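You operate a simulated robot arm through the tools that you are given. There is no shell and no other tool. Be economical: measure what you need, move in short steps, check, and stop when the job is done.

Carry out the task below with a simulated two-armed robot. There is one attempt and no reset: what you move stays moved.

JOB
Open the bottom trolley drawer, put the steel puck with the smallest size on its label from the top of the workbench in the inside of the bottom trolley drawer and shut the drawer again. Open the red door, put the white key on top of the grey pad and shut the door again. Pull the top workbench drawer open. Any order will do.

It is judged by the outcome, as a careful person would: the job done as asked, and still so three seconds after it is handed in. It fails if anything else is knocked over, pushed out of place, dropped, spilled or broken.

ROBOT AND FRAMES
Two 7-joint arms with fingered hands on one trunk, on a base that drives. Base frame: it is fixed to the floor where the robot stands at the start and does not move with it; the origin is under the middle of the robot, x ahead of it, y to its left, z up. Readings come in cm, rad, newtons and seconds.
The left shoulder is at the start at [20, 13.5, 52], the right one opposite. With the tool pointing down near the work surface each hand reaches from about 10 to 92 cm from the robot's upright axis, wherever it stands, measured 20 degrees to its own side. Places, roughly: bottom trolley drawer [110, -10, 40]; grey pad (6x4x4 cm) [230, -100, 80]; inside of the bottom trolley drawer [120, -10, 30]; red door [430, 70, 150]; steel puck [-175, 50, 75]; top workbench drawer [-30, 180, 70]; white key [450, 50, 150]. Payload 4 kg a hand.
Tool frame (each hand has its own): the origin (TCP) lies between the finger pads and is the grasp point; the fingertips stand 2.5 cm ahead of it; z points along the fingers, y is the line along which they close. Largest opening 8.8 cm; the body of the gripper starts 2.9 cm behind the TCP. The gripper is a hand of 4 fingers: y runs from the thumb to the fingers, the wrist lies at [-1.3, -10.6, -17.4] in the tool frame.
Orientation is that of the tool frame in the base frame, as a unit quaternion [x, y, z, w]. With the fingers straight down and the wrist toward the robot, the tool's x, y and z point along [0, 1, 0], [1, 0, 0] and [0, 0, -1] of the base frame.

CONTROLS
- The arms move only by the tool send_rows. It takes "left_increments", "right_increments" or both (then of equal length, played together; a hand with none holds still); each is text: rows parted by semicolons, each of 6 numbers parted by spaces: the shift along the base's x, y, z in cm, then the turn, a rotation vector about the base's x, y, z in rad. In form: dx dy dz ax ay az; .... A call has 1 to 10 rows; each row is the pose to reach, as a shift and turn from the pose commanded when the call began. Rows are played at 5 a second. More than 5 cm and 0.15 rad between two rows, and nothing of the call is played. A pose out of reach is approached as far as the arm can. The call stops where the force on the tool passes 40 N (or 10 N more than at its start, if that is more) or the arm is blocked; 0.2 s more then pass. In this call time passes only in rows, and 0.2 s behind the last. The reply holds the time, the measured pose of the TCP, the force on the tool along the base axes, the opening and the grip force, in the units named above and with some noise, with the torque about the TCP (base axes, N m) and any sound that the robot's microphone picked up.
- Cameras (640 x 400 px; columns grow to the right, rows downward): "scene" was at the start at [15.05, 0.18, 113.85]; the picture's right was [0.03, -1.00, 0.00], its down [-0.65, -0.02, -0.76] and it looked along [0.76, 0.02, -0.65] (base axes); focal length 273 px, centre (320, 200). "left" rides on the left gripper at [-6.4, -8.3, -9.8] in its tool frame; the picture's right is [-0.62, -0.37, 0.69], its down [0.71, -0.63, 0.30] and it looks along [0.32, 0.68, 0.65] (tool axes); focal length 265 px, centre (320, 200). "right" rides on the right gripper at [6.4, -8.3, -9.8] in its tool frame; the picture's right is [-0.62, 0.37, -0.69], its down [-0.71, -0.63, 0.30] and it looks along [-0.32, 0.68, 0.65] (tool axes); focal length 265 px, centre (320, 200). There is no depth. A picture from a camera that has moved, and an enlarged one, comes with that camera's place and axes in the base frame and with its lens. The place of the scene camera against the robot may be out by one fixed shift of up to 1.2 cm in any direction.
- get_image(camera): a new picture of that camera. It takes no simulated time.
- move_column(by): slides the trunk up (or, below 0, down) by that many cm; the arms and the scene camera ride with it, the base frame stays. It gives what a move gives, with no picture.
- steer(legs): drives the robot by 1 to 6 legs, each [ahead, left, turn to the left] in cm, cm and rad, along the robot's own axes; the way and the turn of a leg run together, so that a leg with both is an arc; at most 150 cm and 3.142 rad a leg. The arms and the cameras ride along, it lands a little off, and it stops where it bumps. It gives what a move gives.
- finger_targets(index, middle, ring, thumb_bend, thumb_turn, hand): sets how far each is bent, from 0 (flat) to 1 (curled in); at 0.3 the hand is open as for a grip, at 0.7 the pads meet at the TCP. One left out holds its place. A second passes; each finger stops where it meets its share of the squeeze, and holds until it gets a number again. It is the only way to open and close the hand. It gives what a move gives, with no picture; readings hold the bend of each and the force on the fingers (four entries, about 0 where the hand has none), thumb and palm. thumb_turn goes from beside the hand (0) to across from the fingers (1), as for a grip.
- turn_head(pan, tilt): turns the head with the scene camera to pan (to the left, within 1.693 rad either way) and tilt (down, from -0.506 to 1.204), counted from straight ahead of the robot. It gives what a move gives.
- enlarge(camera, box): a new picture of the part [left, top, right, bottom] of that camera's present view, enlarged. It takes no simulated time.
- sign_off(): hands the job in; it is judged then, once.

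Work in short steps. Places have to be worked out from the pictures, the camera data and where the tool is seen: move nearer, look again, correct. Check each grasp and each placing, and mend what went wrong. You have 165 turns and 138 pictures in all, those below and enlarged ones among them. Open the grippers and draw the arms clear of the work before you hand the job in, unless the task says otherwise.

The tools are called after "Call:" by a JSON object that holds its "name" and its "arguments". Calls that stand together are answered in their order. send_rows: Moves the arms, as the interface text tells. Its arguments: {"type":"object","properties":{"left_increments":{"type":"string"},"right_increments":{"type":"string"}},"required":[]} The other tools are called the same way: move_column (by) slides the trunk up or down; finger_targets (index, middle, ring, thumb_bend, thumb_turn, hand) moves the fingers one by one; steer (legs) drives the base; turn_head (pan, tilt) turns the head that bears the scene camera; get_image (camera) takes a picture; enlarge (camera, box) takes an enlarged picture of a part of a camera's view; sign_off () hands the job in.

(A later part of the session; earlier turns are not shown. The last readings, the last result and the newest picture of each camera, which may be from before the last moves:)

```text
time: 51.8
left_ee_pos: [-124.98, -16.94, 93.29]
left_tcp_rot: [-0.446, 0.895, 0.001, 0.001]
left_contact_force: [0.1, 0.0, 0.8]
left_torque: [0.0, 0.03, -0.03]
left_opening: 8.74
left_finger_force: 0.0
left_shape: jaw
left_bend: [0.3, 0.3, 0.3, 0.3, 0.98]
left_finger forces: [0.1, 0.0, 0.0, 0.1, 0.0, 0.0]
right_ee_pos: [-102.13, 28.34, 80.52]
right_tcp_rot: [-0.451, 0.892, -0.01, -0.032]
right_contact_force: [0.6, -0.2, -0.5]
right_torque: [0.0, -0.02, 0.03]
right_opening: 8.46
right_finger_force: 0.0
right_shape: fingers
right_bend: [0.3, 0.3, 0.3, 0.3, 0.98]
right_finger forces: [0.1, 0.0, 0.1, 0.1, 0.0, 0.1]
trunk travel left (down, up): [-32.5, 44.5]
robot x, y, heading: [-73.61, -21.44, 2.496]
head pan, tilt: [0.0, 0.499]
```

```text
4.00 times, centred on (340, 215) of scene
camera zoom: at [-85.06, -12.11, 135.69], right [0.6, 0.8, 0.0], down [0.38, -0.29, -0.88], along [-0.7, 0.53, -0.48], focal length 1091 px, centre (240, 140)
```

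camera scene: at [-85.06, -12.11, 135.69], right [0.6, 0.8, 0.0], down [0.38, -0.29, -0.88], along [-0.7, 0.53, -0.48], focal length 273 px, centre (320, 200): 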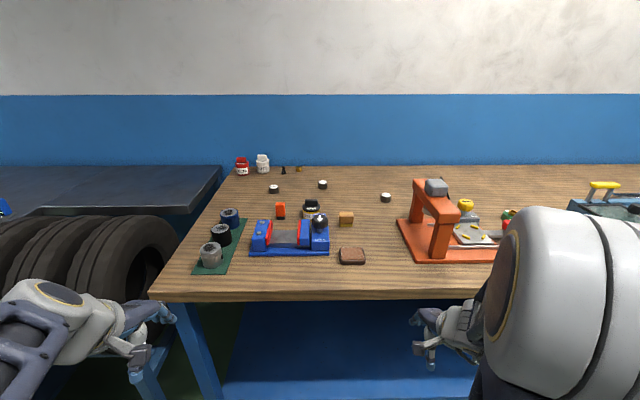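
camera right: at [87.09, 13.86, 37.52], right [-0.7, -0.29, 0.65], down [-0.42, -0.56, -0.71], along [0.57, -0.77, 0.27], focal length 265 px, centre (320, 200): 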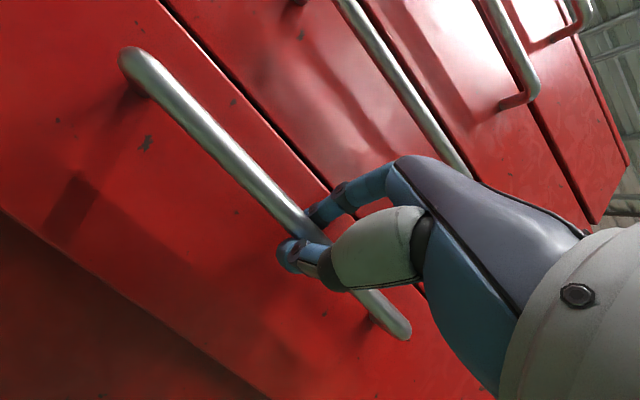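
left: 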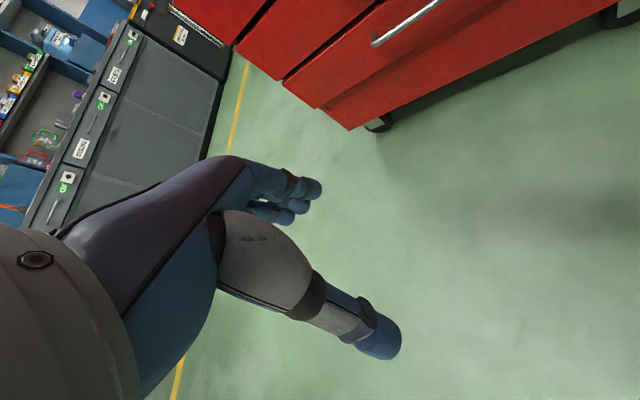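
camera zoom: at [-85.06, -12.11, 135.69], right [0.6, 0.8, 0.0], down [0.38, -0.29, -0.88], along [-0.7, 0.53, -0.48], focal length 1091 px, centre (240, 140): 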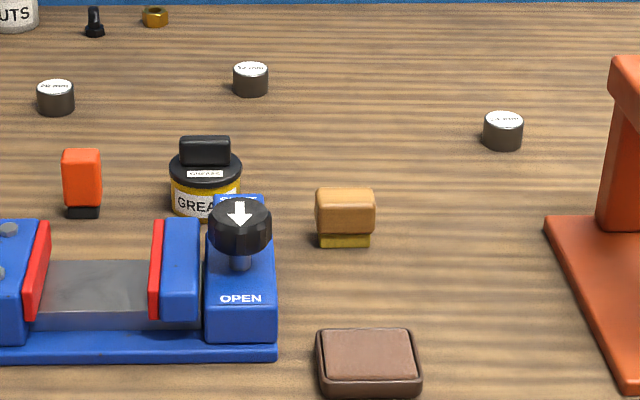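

Three steel pucks with labels on top. I enlarge each tightly.

Call:
{"name": "enlarge", "arguments": {"camera": "scene", "box": [264, 180, 284, 196]}}

Call:
{"name": "enlarge", "arguments": {"camera": "scene", "box": [312, 177, 332, 193]}}

Call:
{"name": "enlarge", "arguments": {"camera": "scene", "box": [376, 189, 396, 205]}}

```text
16.00 times, centred on (274, 188) of scene
camera zoom: at [-85.06, -12.11, 135.69], right [0.6, 0.8, 0.0], down [0.38, -0.29, -0.88], along [-0.7, 0.53, -0.48], focal length 4365 px, centre (1056, 392)
```

zoom: 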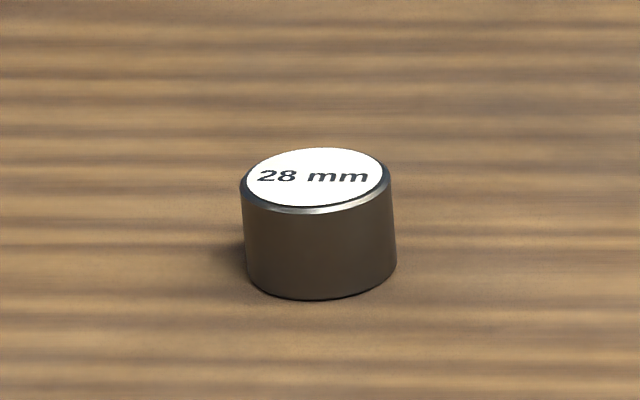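

```text
16.00 times, centred on (322, 185) of scene
camera zoom: at [-85.06, -12.11, 135.69], right [0.6, 0.8, 0.0], down [0.38, -0.29, -0.88], along [-0.7, 0.53, -0.48], focal length 4365 px, centre (288, 440)
```

zoom: 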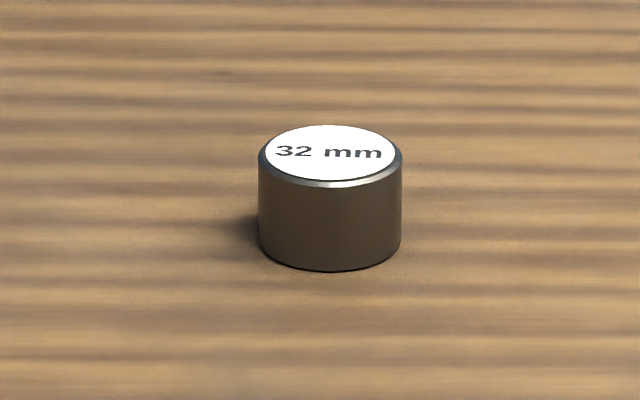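

```text
16.00 times, centred on (386, 197) of scene
camera zoom: at [-85.06, -12.11, 135.69], right [0.6, 0.8, 0.0], down [0.38, -0.29, -0.88], along [-0.7, 0.53, -0.48], focal length 4365 px, centre (-736, 248)
```

zoom: 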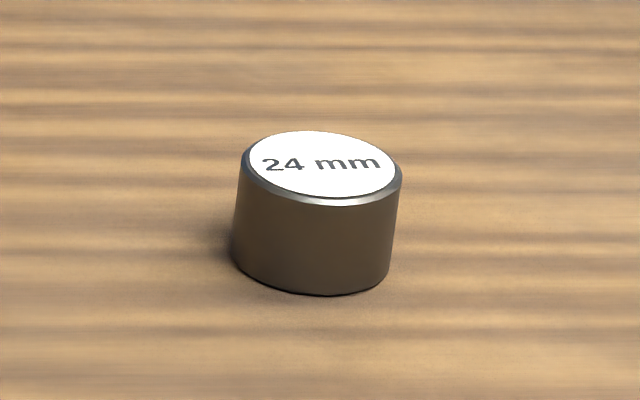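

The smallest is the 24 mm puck at about (−155, 79). It lies ~57 cm behind the bench edge, so I check the right part of the bench for other pucks and look down at the shelf/base clearance.

Call:
{"name": "turn_head", "arguments": {"pan": -0.6, "tilt": 0.4}}

Call:
{"name": "get_image", "arguments": {"camera": "scene"}}

Call:
{"name": "turn_head", "arguments": {"pan": 0, "tilt": 1.0}}

Call:
{"name": "get_image", "arguments": {"camera": "scene"}}

```text
time: 52.8
left_ee_pos: [-125.0, -17.05, 93.31]
left_tcp_rot: [-0.446, 0.895, 0.0, 0.0]
left_contact_force: [-0.3, -0.2, -0.5]
left_torque: [0.01, -0.02, 0.01]
left_opening: 8.75
left_finger_force: 0.1
left_shape: jaw
left_bend: [0.3, 0.3, 0.3, 0.3, 0.98]
left_finger forces: [0.0, 0.0, 0.0, 0.1, 0.0, 0.0]
right_ee_pos: [-102.14, 28.51, 80.42]
right_tcp_rot: [-0.451, 0.892, -0.01, -0.033]
right_contact_force: [-0.2, 0.0, -0.3]
right_torque: [-0.03, 0.01, -0.02]
right_opening: 8.42
right_finger_force: 0.1
right_shape: fingers
right_bend: [0.3, 0.3, 0.3, 0.3, 0.98]
right_finger forces: [0.0, 0.0, 0.1, 0.1, 0.0, 0.1]
trunk travel left (down, up): [-32.5, 44.5]
robot x, y, heading: [-73.72, -21.22, 2.489]
head pan, tilt: [-0.6, 0.4]
```

```text
109 pictures are left
camera scene: at [-80.76, -8.81, 136.6], right [0.95, 0.32, 0.0], down [0.12, -0.37, -0.92], along [-0.29, 0.87, -0.39], focal length 273 px, centre (320, 200)
```

scene: 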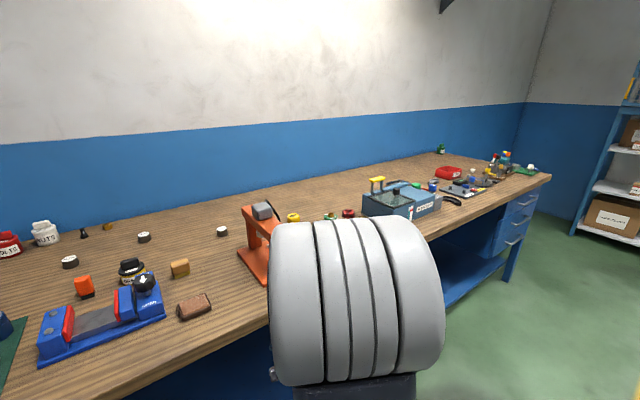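

```text
time: 53.8
left_ee_pos: [-125.02, -17.05, 93.26]
left_tcp_rot: [-0.446, 0.895, 0.0, 0.0]
left_contact_force: [0.2, 0.3, 0.3]
left_torque: [-0.03, 0.01, 0.04]
left_opening: 8.74
left_finger_force: 0.0
left_shape: jaw
left_bend: [0.3, 0.3, 0.3, 0.3, 0.98]
left_finger forces: [0.0, 0.0, 0.0, 0.0, 0.0, 0.1]
right_ee_pos: [-102.09, 28.47, 80.57]
right_tcp_rot: [-0.451, 0.892, -0.011, -0.032]
right_contact_force: [-0.6, 0.3, 0.0]
right_torque: [-0.04, 0.01, 0.01]
right_opening: 8.47
right_finger_force: 0.0
right_shape: fingers
right_bend: [0.3, 0.3, 0.3, 0.3, 0.98]
right_finger forces: [0.0, 0.0, 0.1, 0.1, 0.0, 0.0]
trunk travel left (down, up): [-32.5, 44.5]
robot x, y, heading: [-73.21, -21.03, 2.496]
head pan, tilt: [0.0, 1.0]
```

```text
108 pictures are left
camera scene: at [-83.36, -13.39, 131.59], right [0.6, 0.8, 0.0], down [0.67, -0.51, -0.54], along [-0.43, 0.33, -0.84], focal length 273 px, centre (320, 200)
```

scene: 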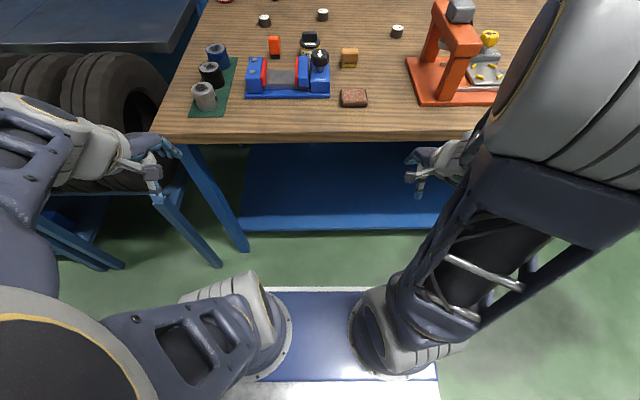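

The lattice seems to be the robot's own mast, so the floor is clear. The orange press stands just right of the puck's approach line, so I keep this lateral line. I raise the trunk and hands, then close in 18 cm.

Call:
{"name": "move_column", "arguments": {"by": 20}}

Call:
{"name": "steer", "arguments": {"legs": [[18, 2, 0]]}}

Call:
{"name": "get_image", "arguments": {"camera": "scene"}}

Call:
{"name": "get_image", "arguments": {"camera": "right"}}

```text
time: 55.9
left_ee_pos: [-125.0, -17.03, 113.11]
left_tcp_rot: [-0.446, 0.895, 0.0, 0.0]
left_contact_force: [0.0, -0.3, -0.1]
left_torque: [-0.03, 0.01, -0.01]
left_opening: 8.75
left_finger_force: 0.1
left_shape: jaw
left_bend: [0.3, 0.3, 0.3, 0.3, 0.98]
left_finger forces: [0.0, 0.1, 0.1, 0.0, 0.0, 0.0]
right_ee_pos: [-102.21, 28.39, 100.39]
right_tcp_rot: [-0.452, 0.892, -0.01, -0.032]
right_contact_force: [-0.4, 0.1, 0.5]
right_torque: [-0.02, -0.01, -0.01]
right_opening: 8.49
right_finger_force: 0.1
right_shape: fingers
right_bend: [0.3, 0.3, 0.3, 0.3, 0.98]
right_finger forces: [0.0, 0.0, 0.0, 0.0, 0.1, 0.0]
trunk travel left (down, up): [-52.5, 24.5]
robot x, y, heading: [-73.41, -20.94, 2.496]
head pan, tilt: [0.0, 1.0]
```

```text
time: 57.4
left_ee_pos: [-140.64, -7.74, 113.29]
left_tcp_rot: [-0.446, 0.895, 0.0, 0.0]
left_contact_force: [-0.6, -0.5, 0.7]
left_torque: [0.01, 0.0, 0.01]
left_opening: 8.76
left_finger_force: 0.0
left_shape: jaw
left_bend: [0.3, 0.3, 0.3, 0.3, 0.98]
left_finger forces: [0.1, 0.0, 0.1, 0.0, 0.1, 0.1]
right_ee_pos: [-117.86, 37.63, 100.5]
right_tcp_rot: [-0.452, 0.891, -0.01, -0.032]
right_contact_force: [0.1, 0.4, -0.1]
right_torque: [-0.04, 0.02, -0.02]
right_opening: 8.47
right_finger_force: 0.0
right_shape: fingers
right_bend: [0.3, 0.3, 0.3, 0.3, 0.98]
right_finger forces: [0.0, 0.1, 0.0, 0.2, 0.1, 0.1]
trunk travel left (down, up): [-52.5, 24.5]
robot x, y, heading: [-89.02, -11.86, 2.496]
head pan, tilt: [0.0, 1.0]
```

```text
107 pictures are left
camera scene: at [-99.04, -4.13, 151.58], right [0.6, 0.8, 0.0], down [0.67, -0.51, -0.54], along [-0.43, 0.32, -0.84], focal length 273 px, centre (320, 200)
```

scene: 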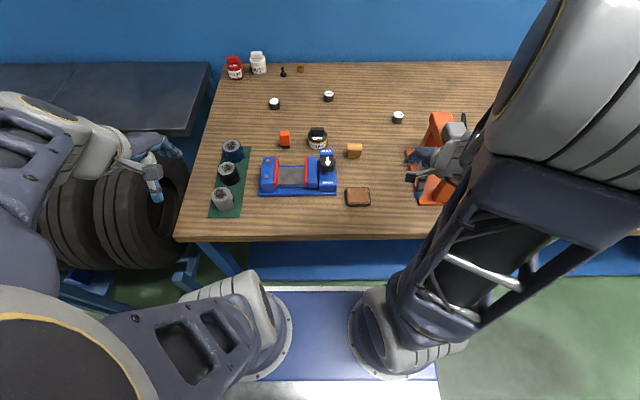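

```text
106 pictures are left
camera right: at [-114.38, 28.09, 110.55], right [0.1, 0.75, 0.65], down [0.91, 0.19, -0.36], along [-0.39, 0.63, -0.67], focal length 265 px, centre (320, 200)
```

right: 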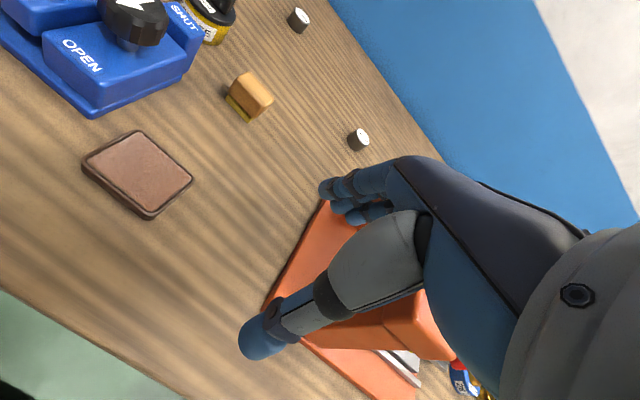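

Using both views the bench top is nearer z ≈ 84.5 and the 24 mm puck at about (−144, 64, 86): 90 cm ahead, 27 cm right — reachable from here. I move the right hand over it, bowing left to stay clear of the press.

Call:
{"name": "send_rows", "arguments": {"right_increments": "-3.4 -1.2 3 0.035 0.024 -0.05; -7.8 -0.4 5 0.07 0.048 -0.1; -11.4 2.3 5 0.105 0.072 -0.15; -15 5 5 0.14 0.096 -0.2; -18 8.5 5 0.173 0.12 -0.25; -20.7 12.4 5 0.173 0.12 -0.25; -22.4 16.9 5 0.173 0.12 -0.25; -24.1 21.3 4 0.173 0.12 -0.25; -25.3 24.7 2 0.173 0.12 -0.25; -25.9 26.4 0 0.173 0.12 -0.25"}}

Call:
{"name": "get_image", "arguments": {"camera": "scene"}}

Call:
{"name": "get_image", "arguments": {"camera": "right"}}

```text
time: 59.6
left_ee_pos: [-140.78, -7.77, 113.33]
left_tcp_rot: [-0.446, 0.895, -0.001, 0.0]
left_contact_force: [0.0, -0.6, -0.7]
left_torque: [0.02, -0.03, 0.0]
left_opening: 8.75
left_finger_force: 0.0
left_shape: jaw
left_bend: [0.3, 0.3, 0.3, 0.3, 0.98]
left_finger forces: [0.1, 0.1, 0.0, 0.0, 0.0, 0.1]
right_ee_pos: [-143.77, 64.1, 100.37]
right_tcp_rot: [-0.338, 0.935, 0.097, -0.048]
right_contact_force: [-0.2, 0.0, 0.9]
right_torque: [-0.02, 0.01, 0.0]
right_opening: 8.46
right_finger_force: 0.1
right_shape: fingers
right_bend: [0.3, 0.3, 0.3, 0.3, 0.98]
right_finger forces: [0.1, 0.0, 0.1, 0.1, 0.1, 0.0]
trunk travel left (down, up): [-52.5, 24.5]
robot x, y, heading: [-89.03, -12.04, 2.498]
head pan, tilt: [0.0, 1.0]
```

```text
105 pictures are left
camera scene: at [-99.03, -4.16, 151.58], right [0.6, 0.8, 0.0], down [0.67, -0.51, -0.54], along [-0.43, 0.32, -0.84], focal length 273 px, centre (320, 200)
```

scene: 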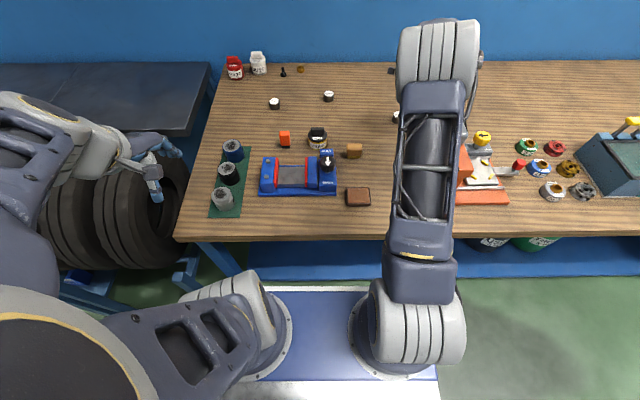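

```text
104 pictures are left
camera right: at [-141.97, 52.39, 108.31], right [0.35, 0.57, 0.74], down [0.89, 0.03, -0.45], along [-0.28, 0.82, -0.5], focal length 265 px, centre (320, 200)
```

right: 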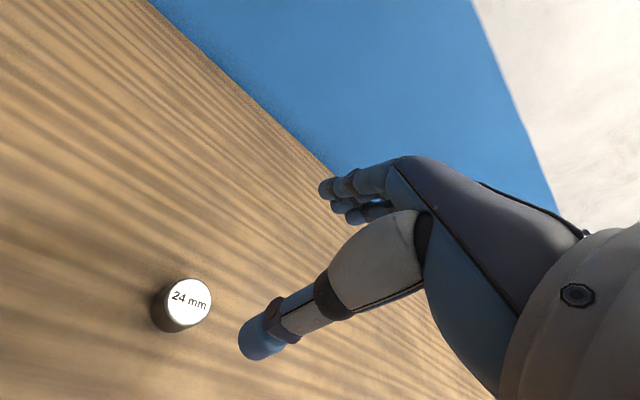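

The puck sits almost directly below: about (−144, 63.5, 86). I descend to z ≈ 91 with a small correction and check.

Call:
{"name": "send_rows", "arguments": {"right_increments": "-0.2 -0.5 -4 0 0 0; -0.2 -0.6 -8 0 0 0; -0.2 -0.6 -9.5 0 0 0"}}

Call:
{"name": "get_image", "arguments": {"camera": "right"}}

```text
time: 60.4
left_ee_pos: [-140.68, -7.73, 113.29]
left_tcp_rot: [-0.445, 0.895, 0.0, 0.0]
left_contact_force: [-0.2, -0.1, -0.6]
left_torque: [0.03, 0.0, 0.02]
left_opening: 8.76
left_finger_force: 0.1
left_shape: jaw
left_bend: [0.3, 0.3, 0.3, 0.3, 0.98]
left_finger forces: [0.1, 0.1, 0.1, 0.0, 0.1, 0.1]
right_ee_pos: [-144.01, 63.32, 90.85]
right_tcp_rot: [-0.339, 0.934, 0.097, -0.048]
right_contact_force: [0.3, -0.3, 2.1]
right_torque: [0.04, 0.03, 0.05]
right_opening: 8.46
right_finger_force: 0.1
right_shape: fingers
right_bend: [0.3, 0.3, 0.3, 0.3, 0.98]
right_finger forces: [0.1, 0.1, 0.0, 0.1, 0.0, 0.1]
trunk travel left (down, up): [-52.5, 24.5]
robot x, y, heading: [-89.42, -11.82, 2.502]
head pan, tilt: [0.0, 1.0]
```

```text
103 pictures are left
camera right: at [-142.14, 51.63, 98.82], right [0.35, 0.57, 0.74], down [0.89, 0.03, -0.45], along [-0.28, 0.82, -0.5], focal length 265 px, centre (320, 200)
```

right: 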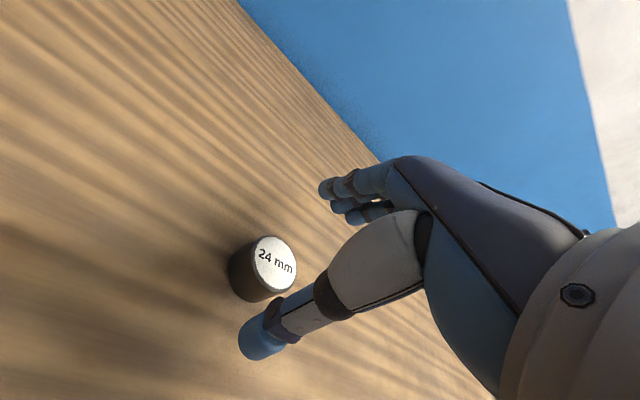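

Refined puck centre ≈ (−144.3, 64.2, 85). I lower to z ≈ 87 centred on it.

Call:
{"name": "send_rows", "arguments": {"right_increments": "-0.3 0.9 -0.8 0 0 0; -0.3 0.9 -2.5 0 0 0; -0.3 0.9 -3.9 0 0 0"}}

Call:
{"name": "get_image", "arguments": {"camera": "right"}}

```text
time: 61.2
left_ee_pos: [-140.67, -7.82, 113.34]
left_tcp_rot: [-0.447, 0.895, 0.0, 0.0]
left_contact_force: [0.6, -1.0, 0.7]
left_torque: [0.02, 0.02, -0.03]
left_opening: 8.73
left_finger_force: 0.0
left_shape: jaw
left_bend: [0.3, 0.3, 0.3, 0.3, 0.98]
left_finger forces: [0.0, 0.0, 0.0, 0.0, 0.0, 0.0]
right_ee_pos: [-144.24, 64.37, 87.2]
right_tcp_rot: [-0.337, 0.935, 0.099, -0.047]
right_contact_force: [-0.7, 0.4, 8.9]
right_torque: [-0.32, -0.28, 0.02]
right_opening: 8.56
right_finger_force: 5.0
right_shape: fingers
right_bend: [0.3, 0.3, 0.3, 0.29, 0.98]
right_finger forces: [0.0, 0.1, 0.0, 0.0, 8.7, 0.0]
trunk travel left (down, up): [-52.5, 24.5]
robot x, y, heading: [-88.94, -11.38, 2.496]
head pan, tilt: [0.0, 1.0]
```

```text
102 pictures are left
camera right: at [-142.43, 52.58, 95.14], right [0.35, 0.57, 0.74], down [0.89, 0.03, -0.45], along [-0.28, 0.82, -0.5], focal length 265 px, centre (320, 200)
```

right: 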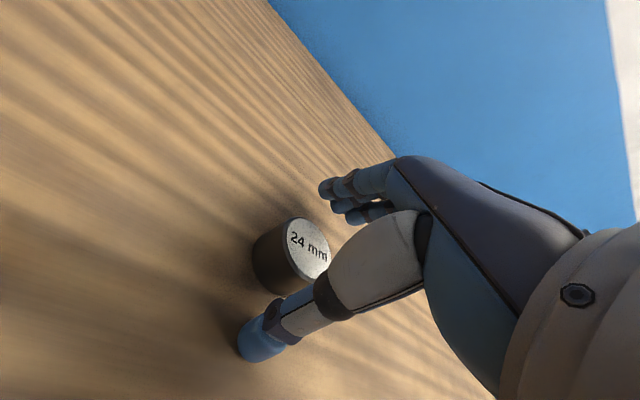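

The thumb tip just touches the bench; the puck lies ~0.8 cm toward the thumb. I adjust slightly and close.

Call:
{"name": "send_rows", "arguments": {"right_increments": "0.1 -0.8 0.4 0 0 0"}}

Call:
{"name": "finger_targets", "arguments": {"hand": "right", "index": 0.75, "middle": 0.75, "ring": 0.75, "thumb_bend": 0.75}}

Call:
{"name": "get_image", "arguments": {"camera": "right"}}

```text
time: 61.6
left_ee_pos: [-140.68, -7.83, 113.26]
left_tcp_rot: [-0.446, 0.895, 0.0, 0.001]
left_contact_force: [-0.3, -0.2, -0.1]
left_torque: [-0.01, 0.02, -0.01]
left_opening: 8.75
left_finger_force: 0.1
left_shape: jaw
left_bend: [0.3, 0.3, 0.3, 0.3, 0.98]
left_finger forces: [0.1, 0.1, 0.1, 0.0, 0.0, 0.0]
right_ee_pos: [-144.08, 63.46, 87.41]
right_tcp_rot: [-0.34, 0.934, 0.097, -0.046]
right_contact_force: [0.3, 0.8, 2.2]
right_torque: [-0.04, -0.04, 0.05]
right_opening: 8.32
right_finger_force: 1.4
right_shape: fingers
right_bend: [0.3, 0.3, 0.3, 0.32, 0.98]
right_finger forces: [0.0, 0.1, 0.1, 0.1, 2.1, 0.0]
trunk travel left (down, up): [-52.5, 24.5]
robot x, y, heading: [-89.18, -12.08, 2.495]
head pan, tilt: [0.0, 1.0]
```

```text
time: 62.6
left_ee_pos: [-140.74, -7.64, 113.21]
left_tcp_rot: [-0.446, 0.895, 0.0, 0.001]
left_contact_force: [-0.1, 0.5, 0.5]
left_torque: [0.0, -0.02, 0.01]
left_opening: 8.78
left_finger_force: 0.0
left_shape: jaw
left_bend: [0.3, 0.3, 0.3, 0.3, 0.98]
left_finger forces: [0.0, 0.1, 0.0, 0.1, 0.0, 0.0]
right_ee_pos: [-144.17, 63.49, 87.53]
right_tcp_rot: [-0.339, 0.935, 0.097, -0.047]
right_contact_force: [-0.3, 1.8, 1.8]
right_torque: [-0.02, 0.0, 0.01]
right_opening: 2.8
right_finger_force: 17.5
right_shape: fingers
right_bend: [0.6, 0.62, 0.74, 0.56, 0.94]
right_finger forces: [8.2, 8.9, 1.6, 0.0, 16.1, 0.0]
trunk travel left (down, up): [-52.5, 24.5]
robot x, y, heading: [-89.47, -12.14, 2.502]
head pan, tilt: [0.0, 1.0]
```

```text
101 pictures are left
camera right: at [-142.31, 51.74, 95.32], right [0.35, 0.57, 0.74], down [0.89, 0.03, -0.45], along [-0.28, 0.82, -0.5], focal length 265 px, centre (320, 200)
```

right: 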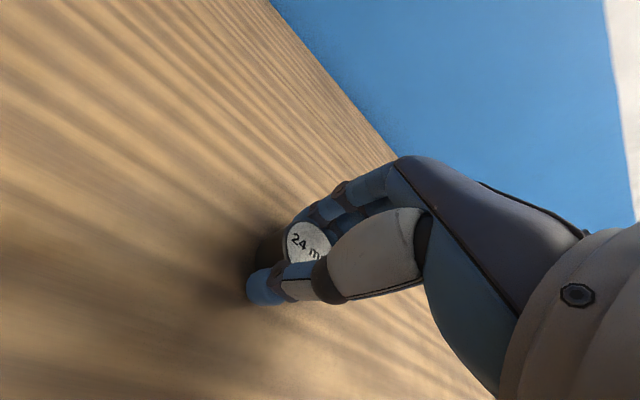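

The puck is held between index/middle and thumb. I lift straight up 15 cm and check.

Call:
{"name": "send_rows", "arguments": {"right_increments": "0 0 2 0 0 0; 0 0 5 0 0 0; 0 0 9 0 0 0; 0 0 13 0 0 0; 0 0 16 0 0 0"}}

Call:
{"name": "get_image", "arguments": {"camera": "right"}}

```text
time: 63.8
left_ee_pos: [-140.76, -7.81, 113.22]
left_tcp_rot: [-0.446, 0.895, 0.0, 0.0]
left_contact_force: [-0.5, -0.6, 0.4]
left_torque: [0.04, 0.01, -0.02]
left_opening: 8.76
left_finger_force: 0.0
left_shape: jaw
left_bend: [0.3, 0.3, 0.3, 0.3, 0.98]
left_finger forces: [0.0, 0.1, 0.0, 0.1, 0.0, 0.1]
right_ee_pos: [-144.25, 63.44, 103.46]
right_tcp_rot: [-0.338, 0.935, 0.097, -0.047]
right_contact_force: [1.1, 0.1, -1.4]
right_torque: [0.0, 0.07, 0.03]
right_opening: 2.82
right_finger_force: 16.2
right_shape: fingers
right_bend: [0.6, 0.62, 0.75, 0.55, 0.94]
right_finger forces: [7.3, 8.0, 1.1, 0.1, 15.8, 0.0]
trunk travel left (down, up): [-52.5, 24.5]
robot x, y, heading: [-89.22, -11.77, 2.498]
head pan, tilt: [0.0, 1.0]
```

```text
100 pictures are left
camera right: at [-142.34, 51.65, 111.38], right [0.35, 0.57, 0.74], down [0.89, 0.03, -0.45], along [-0.28, 0.82, -0.5], focal length 265 px, centre (320, 200)
```

right: 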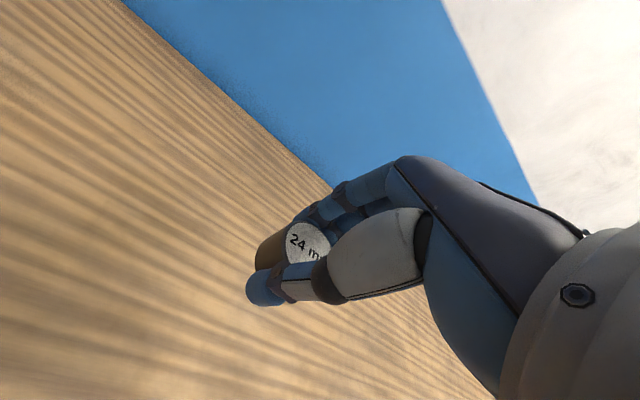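

Held firmly. I retract the arm along the bowed path, clear of the press.

Call:
{"name": "send_rows", "arguments": {"right_increments": "1.2 -3.4 1 0 0 0; 3.5 -7 2 0 0 0; 6.2 -10.9 2 0 0 0; 9.2 -14.4 2 0 0 0; 12.2 -17.9 2 0 0 0; 15.2 -21.4 2 0 0 0; 18.8 -24.2 2 0 0 0; 23 -26.1 2 0 0 0"}}

Call:
{"name": "get_image", "arguments": {"camera": "scene"}}

```text
time: 65.6
left_ee_pos: [-140.68, -7.72, 113.25]
left_tcp_rot: [-0.446, 0.895, 0.0, 0.0]
left_contact_force: [-0.1, -1.1, 0.8]
left_torque: [0.01, 0.0, -0.01]
left_opening: 8.77
left_finger_force: 0.1
left_shape: jaw
left_bend: [0.3, 0.3, 0.3, 0.3, 0.98]
left_finger forces: [0.0, 0.1, 0.0, 0.0, 0.0, 0.0]
right_ee_pos: [-121.91, 38.26, 106.26]
right_tcp_rot: [-0.338, 0.935, 0.097, -0.047]
right_contact_force: [-0.3, 0.5, -2.1]
right_torque: [-0.01, -0.05, 0.01]
right_opening: 2.8
right_finger_force: 16.1
right_shape: fingers
right_bend: [0.6, 0.62, 0.75, 0.55, 0.94]
right_finger forces: [7.3, 8.0, 1.7, 0.0, 15.7, 0.1]
right hand out of reach, approached as far as the arm can: row 8
trunk travel left (down, up): [-52.5, 24.5]
robot x, y, heading: [-89.0, -11.76, 2.495]
head pan, tilt: [0.0, 1.0]
```

```text
99 pictures are left
camera scene: at [-99.06, -4.12, 151.58], right [0.6, 0.8, 0.0], down [0.67, -0.51, -0.54], along [-0.43, 0.32, -0.84], focal length 273 px, centre (320, 200)
```

scene: 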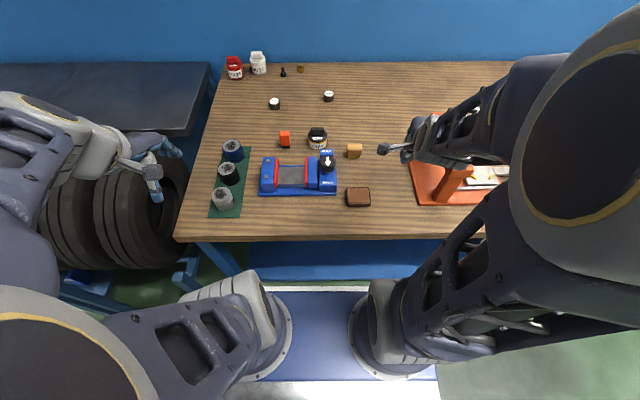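

All items undisturbed. I back off 50 cm, turn around, and drive sideways to in front of the trolley.

Call:
{"name": "steer", "arguments": {"legs": [[-50, 0, 0], [0, 0, 3.14], [-7, 135, 0]]}}

Call:
{"name": "turn_head", "arguments": {"pan": -0.15, "tilt": 0.7}}

Call:
{"name": "get_image", "arguments": {"camera": "scene"}}

```text
time: 82.3
left_ee_pos: [74.59, 67.68, 113.33]
left_tcp_rot: [0.89, 0.457, -0.001, 0.0]
left_contact_force: [-0.5, 0.4, -0.6]
left_torque: [0.02, -0.03, 0.02]
left_opening: 8.77
left_finger_force: 0.2
left_shape: jaw
left_bend: [0.3, 0.3, 0.3, 0.3, 0.98]
left_finger forces: [0.0, 0.0, 0.1, 0.1, 0.0, 0.0]
right_ee_pos: [56.91, 21.27, 106.31]
right_tcp_rot: [0.931, 0.35, 0.047, 0.095]
right_contact_force: [-0.7, 0.0, -2.2]
right_torque: [-0.02, 0.03, -0.01]
right_opening: 2.72
right_finger_force: 15.2
right_shape: fingers
right_bend: [0.6, 0.62, 0.75, 0.55, 0.94]
right_finger forces: [6.6, 7.4, 2.3, 0.0, 14.1, 0.0]
trunk travel left (down, up): [-52.5, 24.5]
robot x, y, heading: [23.26, 70.42, -0.614]
head pan, tilt: [0.0, 1.0]
```

```text
time: 83.1
left_ee_pos: [74.53, 67.68, 113.22]
left_tcp_rot: [0.889, 0.457, 0.0, 0.0]
left_contact_force: [0.3, 0.7, -0.9]
left_torque: [-0.01, 0.0, 0.02]
left_opening: 8.76
left_finger_force: 0.0
left_shape: jaw
left_bend: [0.3, 0.3, 0.3, 0.3, 0.98]
left_finger forces: [0.0, 0.0, 0.0, 0.0, 0.1, 0.0]
right_ee_pos: [56.95, 21.13, 106.32]
right_tcp_rot: [0.931, 0.35, 0.047, 0.096]
right_contact_force: [-1.3, -0.8, -1.8]
right_torque: [0.0, -0.02, -0.01]
right_opening: 2.71
right_finger_force: 15.0
right_shape: fingers
right_bend: [0.6, 0.62, 0.75, 0.55, 0.94]
right_finger forces: [6.7, 7.4, 2.3, 0.0, 14.0, 0.1]
trunk travel left (down, up): [-52.5, 24.5]
robot x, y, heading: [23.09, 70.46, -0.624]
head pan, tilt: [-0.15, 0.7]
```

```text
98 pictures are left
camera scene: at [34.53, 61.09, 153.91], right [-0.7, -0.72, 0.0], down [-0.46, 0.45, -0.76], along [0.55, -0.53, -0.64], focal length 273 px, centre (320, 200)
```

scene: 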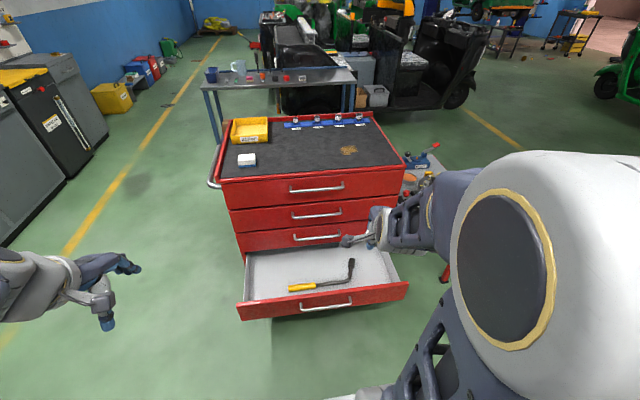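

The drawer holds a ratchet; free floor is to its right at about (75, −16.5). I drive so that spot is ~75 cm ahead, 22 cm right, then lower the trunk.

Call:
{"name": "steer", "arguments": {"legs": [[18, -18.5, -0.03]]}}

Call:
{"name": "move_column", "arguments": {"by": -45}}

Call:
{"name": "get_image", "arguments": {"camera": "scene"}}

```text
time: 84.9
left_ee_pos: [77.68, 40.58, 113.24]
left_tcp_rot: [0.896, 0.443, 0.0, 0.0]
left_contact_force: [0.6, 0.0, -0.1]
left_torque: [-0.02, 0.02, 0.01]
left_opening: 8.76
left_finger_force: 0.1
left_shape: jaw
left_bend: [0.3, 0.3, 0.3, 0.3, 0.98]
left_finger forces: [0.1, 0.0, 0.1, 0.0, 0.0, 0.0]
right_ee_pos: [58.66, -5.55, 106.36]
right_tcp_rot: [0.936, 0.336, 0.046, 0.096]
right_contact_force: [-0.8, 0.4, -2.0]
right_torque: [0.02, -0.01, 0.0]
right_opening: 2.74
right_finger_force: 14.7
right_shape: fingers
right_bend: [0.6, 0.62, 0.75, 0.55, 0.94]
right_finger forces: [6.8, 7.6, 2.3, 0.0, 14.1, 0.1]
trunk travel left (down, up): [-52.5, 24.5]
robot x, y, heading: [26.23, 44.81, -0.648]
head pan, tilt: [-0.15, 0.7]
```

```text
refused: -45 is not a number from -40 to 40
```

```text
97 pictures are left
camera scene: at [37.63, 35.2, 153.92], right [-0.72, -0.7, 0.0], down [-0.45, 0.46, -0.76], along [0.53, -0.55, -0.64], focal length 273 px, centre (320, 200)
```

scene: 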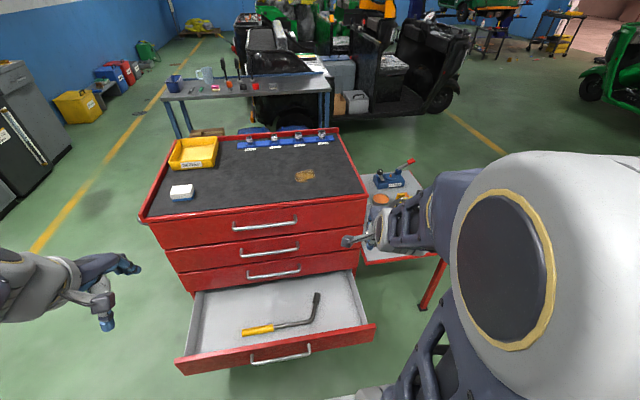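

Lowering the trunk 40 cm, then I move the hand over the free spot at z ≈ 55 and check.

Call:
{"name": "move_column", "arguments": {"by": -40}}

Call:
{"name": "send_rows", "arguments": {"right_increments": "3.2 -2 -1 0 0 0; 6.4 -4 -2 0 0 0; 9.6 -6 -4 0 0 0; 12.8 -8 -7 0 0 0; 15.8 -10 -10 0 0 0"}}

Call:
{"name": "get_image", "arguments": {"camera": "scene"}}

Call:
{"name": "get_image", "arguments": {"camera": "right"}}

```text
time: 88.8
left_ee_pos: [77.79, 40.75, 73.3]
left_tcp_rot: [0.896, 0.444, 0.0, 0.0]
left_contact_force: [0.7, -0.6, -0.2]
left_torque: [0.02, 0.0, -0.02]
left_opening: 8.77
left_finger_force: 0.2
left_shape: jaw
left_bend: [0.3, 0.3, 0.3, 0.3, 0.98]
left_finger forces: [0.0, 0.0, 0.0, 0.1, 0.0, 0.1]
right_ee_pos: [58.78, -5.38, 66.33]
right_tcp_rot: [0.936, 0.336, 0.046, 0.096]
right_contact_force: [1.0, -0.1, -2.2]
right_torque: [0.0, -0.03, -0.01]
right_opening: 2.71
right_finger_force: 15.0
right_shape: fingers
right_bend: [0.6, 0.62, 0.75, 0.55, 0.94]
right_finger forces: [6.7, 7.5, 2.2, 0.1, 14.1, 0.0]
trunk travel left (down, up): [-12.5, 64.5]
robot x, y, heading: [26.46, 44.8, -0.65]
head pan, tilt: [-0.15, 0.7]
```

```text
time: 90.0
left_ee_pos: [77.76, 40.61, 73.19]
left_tcp_rot: [0.896, 0.444, 0.0, 0.0]
left_contact_force: [0.2, 0.2, -0.3]
left_torque: [-0.01, 0.0, -0.03]
left_opening: 8.74
left_finger_force: 0.1
left_shape: jaw
left_bend: [0.3, 0.3, 0.3, 0.3, 0.98]
left_finger forces: [0.0, 0.0, 0.1, 0.0, 0.0, 0.0]
right_ee_pos: [74.46, -15.28, 56.32]
right_tcp_rot: [0.936, 0.336, 0.047, 0.097]
right_contact_force: [-0.7, -0.7, -1.5]
right_torque: [-0.02, -0.02, 0.01]
right_opening: 2.69
right_finger_force: 15.7
right_shape: fingers
right_bend: [0.61, 0.62, 0.75, 0.55, 0.94]
right_finger forces: [6.7, 7.4, 2.5, 0.0, 14.0, 0.1]
trunk travel left (down, up): [-12.5, 64.5]
robot x, y, heading: [26.52, 45.18, -0.651]
head pan, tilt: [-0.15, 0.7]
```

```text
96 pictures are left
camera scene: at [37.62, 35.21, 113.92], right [-0.72, -0.7, 0.0], down [-0.45, 0.46, -0.76], along [0.53, -0.55, -0.64], focal length 273 px, centre (320, 200)
```

scene: 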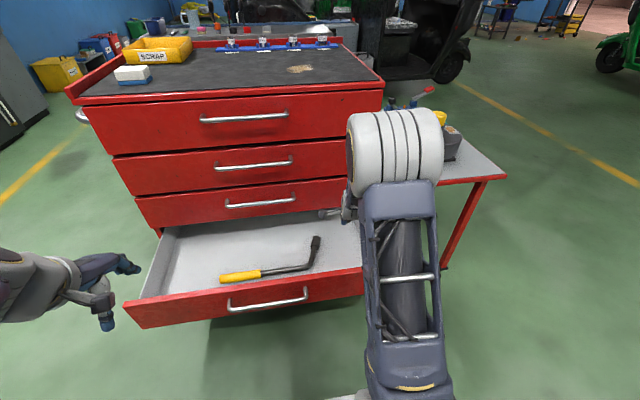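

```text
95 pictures are left
camera right: at [72.77, -3.31, 64.23], right [-0.35, -0.57, 0.74], down [-0.89, -0.03, -0.45], along [0.27, -0.82, -0.5], focal length 265 px, centre (320, 200)
```

right: 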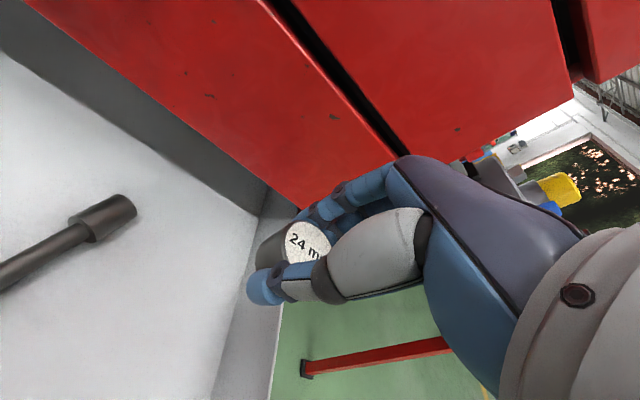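

The hand is above a free part of the floor. I shift 2 cm left and descend in guarded steps to about z 41.

Call:
{"name": "send_rows", "arguments": {"right_increments": "1.2 1.6 -2 0 0 0; 1.2 1.6 -6 0 0 0; 1.2 1.6 -10 0 0 0; 1.2 1.6 -13 0 0 0; 1.2 1.6 -15 0 0 0"}}

Call:
{"name": "get_image", "arguments": {"camera": "right"}}

Call:
{"name": "get_image", "arguments": {"camera": "scene"}}

```text
time: 91.2
left_ee_pos: [77.8, 40.67, 73.21]
left_tcp_rot: [0.896, 0.443, 0.0, 0.0]
left_contact_force: [0.3, -0.2, 0.8]
left_torque: [0.04, 0.0, 0.02]
left_opening: 8.75
left_finger_force: 0.1
left_shape: jaw
left_bend: [0.3, 0.3, 0.3, 0.3, 0.98]
left_finger forces: [0.1, 0.0, 0.0, 0.0, 0.1, 0.0]
right_ee_pos: [75.89, -13.69, 41.23]
right_tcp_rot: [0.935, 0.336, 0.047, 0.098]
right_contact_force: [0.0, 0.1, -0.8]
right_torque: [-0.01, 0.0, 0.01]
right_opening: 2.72
right_finger_force: 15.2
right_shape: fingers
right_bend: [0.61, 0.62, 0.75, 0.55, 0.94]
right_finger forces: [6.6, 7.3, 2.3, 0.0, 13.9, 0.0]
trunk travel left (down, up): [-12.5, 64.5]
robot x, y, heading: [25.91, 44.84, -0.651]
head pan, tilt: [-0.15, 0.7]
```

```text
94 pictures are left
camera right: at [74.13, -1.78, 49.17], right [-0.35, -0.57, 0.74], down [-0.89, -0.03, -0.45], along [0.27, -0.82, -0.5], focal length 265 px, centre (320, 200)
```

right: 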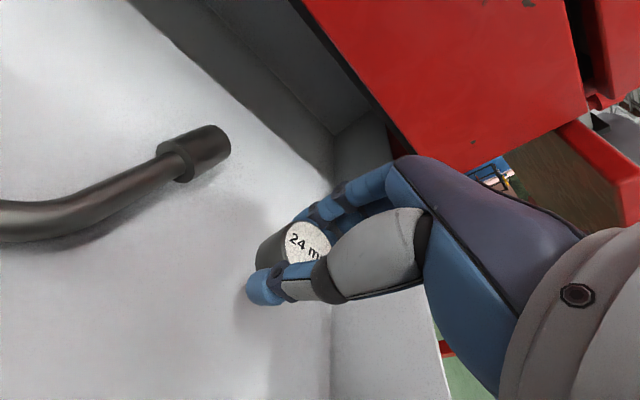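

```text
93 pictures are left
camera scene: at [37.63, 35.21, 113.92], right [-0.72, -0.7, 0.0], down [-0.45, 0.46, -0.76], along [0.53, -0.55, -0.64], focal length 273 px, centre (320, 200)
```

scene: 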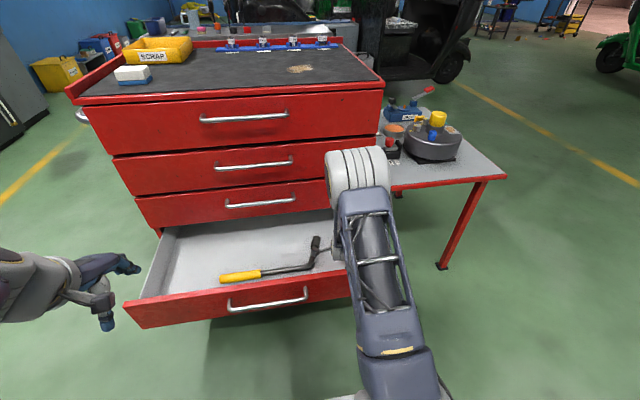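

Well inside, still a few cm above the floor. I descend in small steps watching the force.

Call:
{"name": "send_rows", "arguments": {"right_increments": "0 0 -1 0 0 0; 0 0 -2 0 0 0"}}

Call:
{"name": "get_image", "arguments": {"camera": "right"}}

```text
time: 91.8
left_ee_pos: [77.79, 40.67, 73.28]
left_tcp_rot: [0.896, 0.444, 0.0, 0.0]
left_contact_force: [-0.3, -0.5, -0.3]
left_torque: [0.02, 0.0, -0.04]
left_opening: 8.76
left_finger_force: 0.1
left_shape: jaw
left_bend: [0.3, 0.3, 0.3, 0.3, 0.98]
left_finger forces: [0.0, 0.1, 0.0, 0.0, 0.0, 0.1]
right_ee_pos: [75.71, -13.89, 39.18]
right_tcp_rot: [0.936, 0.336, 0.046, 0.097]
right_contact_force: [0.4, -0.1, -2.8]
right_torque: [-0.01, 0.02, -0.02]
right_opening: 2.73
right_finger_force: 15.1
right_shape: fingers
right_bend: [0.61, 0.62, 0.75, 0.55, 0.94]
right_finger forces: [6.8, 7.3, 2.3, 0.0, 13.8, 0.1]
trunk travel left (down, up): [-12.5, 64.5]
robot x, y, heading: [26.35, 45.39, -0.648]
head pan, tilt: [-0.15, 0.7]
```

```text
92 pictures are left
camera right: at [74.16, -1.8, 47.18], right [-0.35, -0.57, 0.74], down [-0.89, -0.03, -0.45], along [0.27, -0.82, -0.5], focal length 265 px, centre (320, 200)
```

right: 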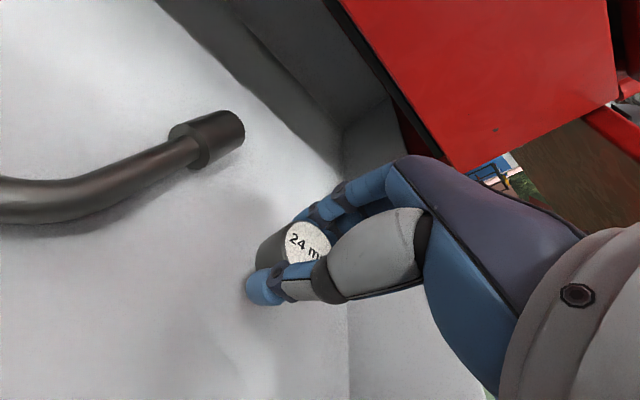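

Still no contact; I lower further in small steps.

Call:
{"name": "send_rows", "arguments": {"right_increments": "0 0 -0.8 0 0 0; 0 0 -1.6 0 0 0"}}

Call:
{"name": "send_rows", "arguments": {"right_increments": "0 0 -0.7 0 0 0"}}

Call:
{"name": "get_image", "arguments": {"camera": "right"}}

```text
time: 92.4
left_ee_pos: [77.68, 40.71, 73.19]
left_tcp_rot: [0.896, 0.444, 0.0, 0.0]
left_contact_force: [-1.2, 0.2, 0.6]
left_torque: [-0.01, 0.0, -0.02]
left_opening: 8.77
left_finger_force: 0.0
left_shape: jaw
left_bend: [0.3, 0.3, 0.3, 0.3, 0.98]
left_finger forces: [0.0, 0.1, 0.0, 0.0, 0.1, 0.0]
right_ee_pos: [75.78, -13.79, 37.56]
right_tcp_rot: [0.936, 0.335, 0.046, 0.097]
right_contact_force: [-0.8, 0.3, -2.0]
right_torque: [0.0, 0.01, -0.02]
right_opening: 2.67
right_finger_force: 15.6
right_shape: fingers
right_bend: [0.61, 0.62, 0.75, 0.55, 0.94]
right_finger forces: [6.7, 7.4, 2.3, 0.1, 13.9, 0.0]
trunk travel left (down, up): [-12.5, 64.5]
robot x, y, heading: [26.78, 45.15, -0.653]
head pan, tilt: [-0.15, 0.7]
```

```text
time: 92.8
left_ee_pos: [77.68, 40.67, 73.15]
left_tcp_rot: [0.896, 0.443, 0.0, 0.0]
left_contact_force: [-0.1, -0.1, 0.5]
left_torque: [0.0, -0.01, -0.02]
left_opening: 8.75
left_finger_force: 0.1
left_shape: jaw
left_bend: [0.3, 0.3, 0.3, 0.3, 0.98]
left_finger forces: [0.1, 0.0, 0.1, 0.0, 0.1, 0.0]
right_ee_pos: [75.75, -13.65, 36.95]
right_tcp_rot: [0.936, 0.336, 0.046, 0.096]
right_contact_force: [-0.1, 0.1, -1.6]
right_torque: [0.0, -0.01, 0.01]
right_opening: 2.72
right_finger_force: 15.3
right_shape: fingers
right_bend: [0.61, 0.62, 0.75, 0.55, 0.94]
right_finger forces: [6.7, 7.5, 2.3, 0.0, 13.9, 0.1]
trunk travel left (down, up): [-12.5, 64.5]
robot x, y, heading: [26.1, 45.32, -0.645]
head pan, tilt: [-0.15, 0.7]
```

```text
91 pictures are left
camera right: at [74.13, -1.8, 44.92], right [-0.35, -0.57, 0.74], down [-0.89, -0.03, -0.45], along [0.27, -0.82, -0.5], focal length 265 px, centre (320, 200)
```

right: 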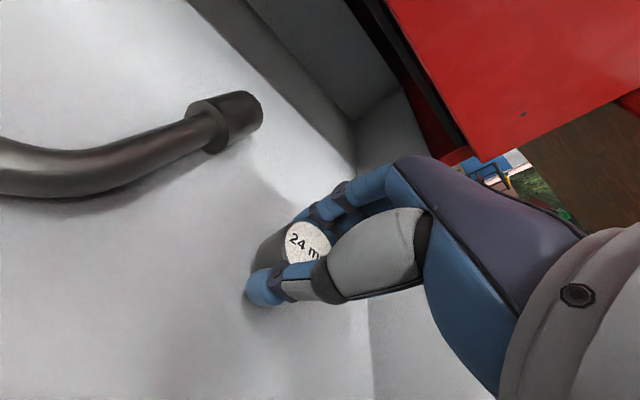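

Close to the floor but no contact yet; continue.

Call:
{"name": "send_rows", "arguments": {"right_increments": "0 0 -0.7 0 0 0; 0 0 -1.2 0 0 0"}}

Call:
{"name": "send_rows", "arguments": {"right_increments": "0 0 -0.7 0 0 0"}}

Call:
{"name": "get_image", "arguments": {"camera": "right"}}

```text
time: 93.4
left_ee_pos: [77.73, 40.63, 73.3]
left_tcp_rot: [0.896, 0.444, 0.0, 0.0]
left_contact_force: [-0.8, 0.2, -0.3]
left_torque: [0.0, 0.02, -0.04]
left_opening: 8.77
left_finger_force: 0.1
left_shape: jaw
left_bend: [0.3, 0.3, 0.3, 0.3, 0.98]
left_finger forces: [0.0, 0.0, 0.0, 0.0, 0.0, 0.0]
right_ee_pos: [75.75, -13.68, 35.72]
right_tcp_rot: [0.936, 0.336, 0.047, 0.098]
right_contact_force: [0.2, -0.1, -2.0]
right_torque: [-0.03, -0.01, -0.02]
right_opening: 2.69
right_finger_force: 15.8
right_shape: fingers
right_bend: [0.61, 0.62, 0.75, 0.55, 0.94]
right_finger forces: [6.6, 7.4, 2.3, 0.1, 13.9, 0.0]
trunk travel left (down, up): [-12.5, 64.5]
robot x, y, heading: [26.37, 45.19, -0.649]
head pan, tilt: [-0.15, 0.7]
```

```text
time: 93.8
left_ee_pos: [77.66, 40.69, 73.45]
left_tcp_rot: [0.896, 0.444, 0.0, 0.001]
left_contact_force: [-0.2, -0.2, -0.1]
left_torque: [0.0, -0.01, 0.03]
left_opening: 8.75
left_finger_force: 0.0
left_shape: jaw
left_bend: [0.3, 0.3, 0.3, 0.3, 0.98]
left_finger forces: [0.0, 0.0, 0.1, 0.0, 0.0, 0.0]
right_ee_pos: [76.01, -13.9, 35.54]
right_tcp_rot: [0.935, 0.336, 0.048, 0.101]
right_contact_force: [0.2, 0.3, -1.4]
right_torque: [-0.04, 0.0, 0.02]
right_opening: 2.7
right_finger_force: 15.0
right_shape: fingers
right_bend: [0.61, 0.62, 0.75, 0.55, 0.94]
right_finger forces: [6.8, 7.4, 2.4, 0.1, 14.1, 0.1]
trunk travel left (down, up): [-12.5, 64.5]
robot x, y, heading: [26.25, 45.04, -0.645]
head pan, tilt: [-0.15, 0.7]
```

```text
90 pictures are left
camera right: at [74.32, -1.94, 43.44], right [-0.36, -0.57, 0.74], down [-0.89, -0.03, -0.45], along [0.28, -0.82, -0.49], focal length 265 px, centre (320, 200)
```

right: 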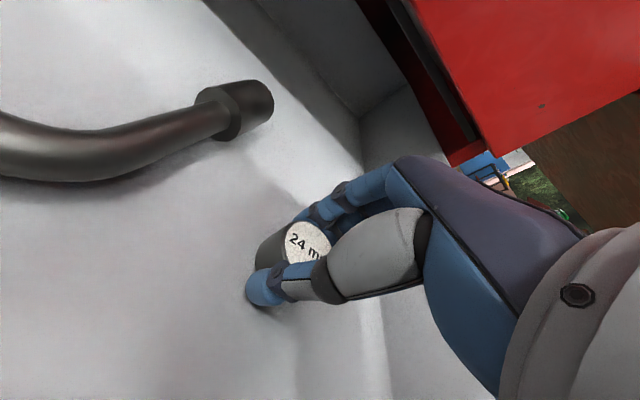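

The last step moved little and tilted the hand slightly—the wrist may be touching the drawer's front rim. I shift forward 2 cm, then lower a bit.

Call:
{"name": "send_rows", "arguments": {"right_increments": "0.8 -0.6 0.5 0 0 0; 1.6 -1.2 0.3 0 0 0; 1.6 -1.2 -0.6 0 0 0; 1.6 -1.2 -1.2 0 0 0"}}

Call:
{"name": "get_image", "arguments": {"camera": "right"}}

Call:
{"name": "enlarge", "arguments": {"camera": "scene", "box": [260, 130, 460, 330]}}

```text
time: 94.8
left_ee_pos: [77.68, 40.82, 73.58]
left_tcp_rot: [0.896, 0.444, 0.002, 0.002]
left_contact_force: [0.5, 0.1, -0.9]
left_torque: [0.01, -0.04, 0.03]
left_opening: 8.75
left_finger_force: 0.1
left_shape: jaw
left_bend: [0.3, 0.3, 0.3, 0.3, 0.98]
left_finger forces: [0.1, 0.1, 0.0, 0.0, 0.1, 0.0]
right_ee_pos: [78.35, -15.59, 35.78]
right_tcp_rot: [0.934, 0.335, 0.055, 0.111]
right_contact_force: [-0.3, 0.0, -2.4]
right_torque: [0.02, -0.02, -0.03]
right_opening: 2.67
right_finger_force: 15.7
right_shape: fingers
right_bend: [0.61, 0.62, 0.75, 0.55, 0.94]
right_finger forces: [6.6, 7.4, 2.5, 0.0, 14.0, 0.0]
trunk travel left (down, up): [-12.5, 64.5]
robot x, y, heading: [26.14, 45.55, -0.653]
head pan, tilt: [-0.15, 0.7]
```

```text
89 pictures are left
camera right: at [76.38, -3.47, 43.49], right [-0.37, -0.55, 0.74], down [-0.88, -0.04, -0.47], along [0.29, -0.83, -0.48], focal length 265 px, centre (320, 200)
```

right: 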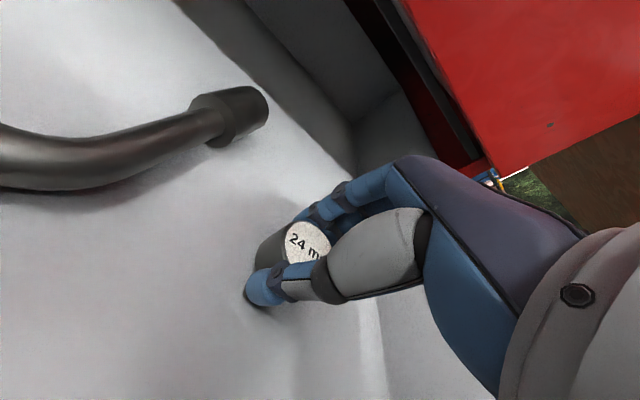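

```text
2.00 times, centred on (360, 230) of scene
camera zoom: at [37.45, 35.45, 114.17], right [-0.72, -0.7, 0.0], down [-0.45, 0.46, -0.77], along [0.53, -0.55, -0.64], focal length 546 px, centre (240, 140)
```

zoom: 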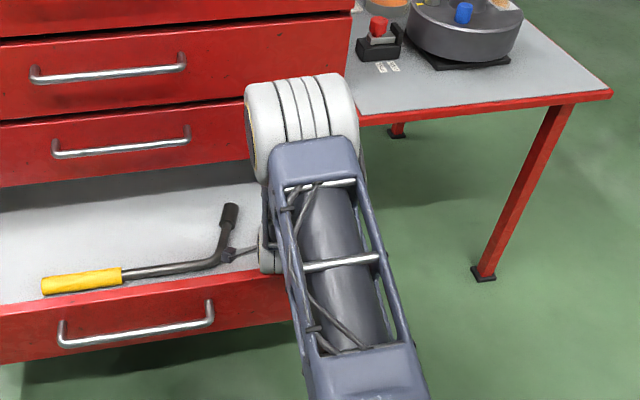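

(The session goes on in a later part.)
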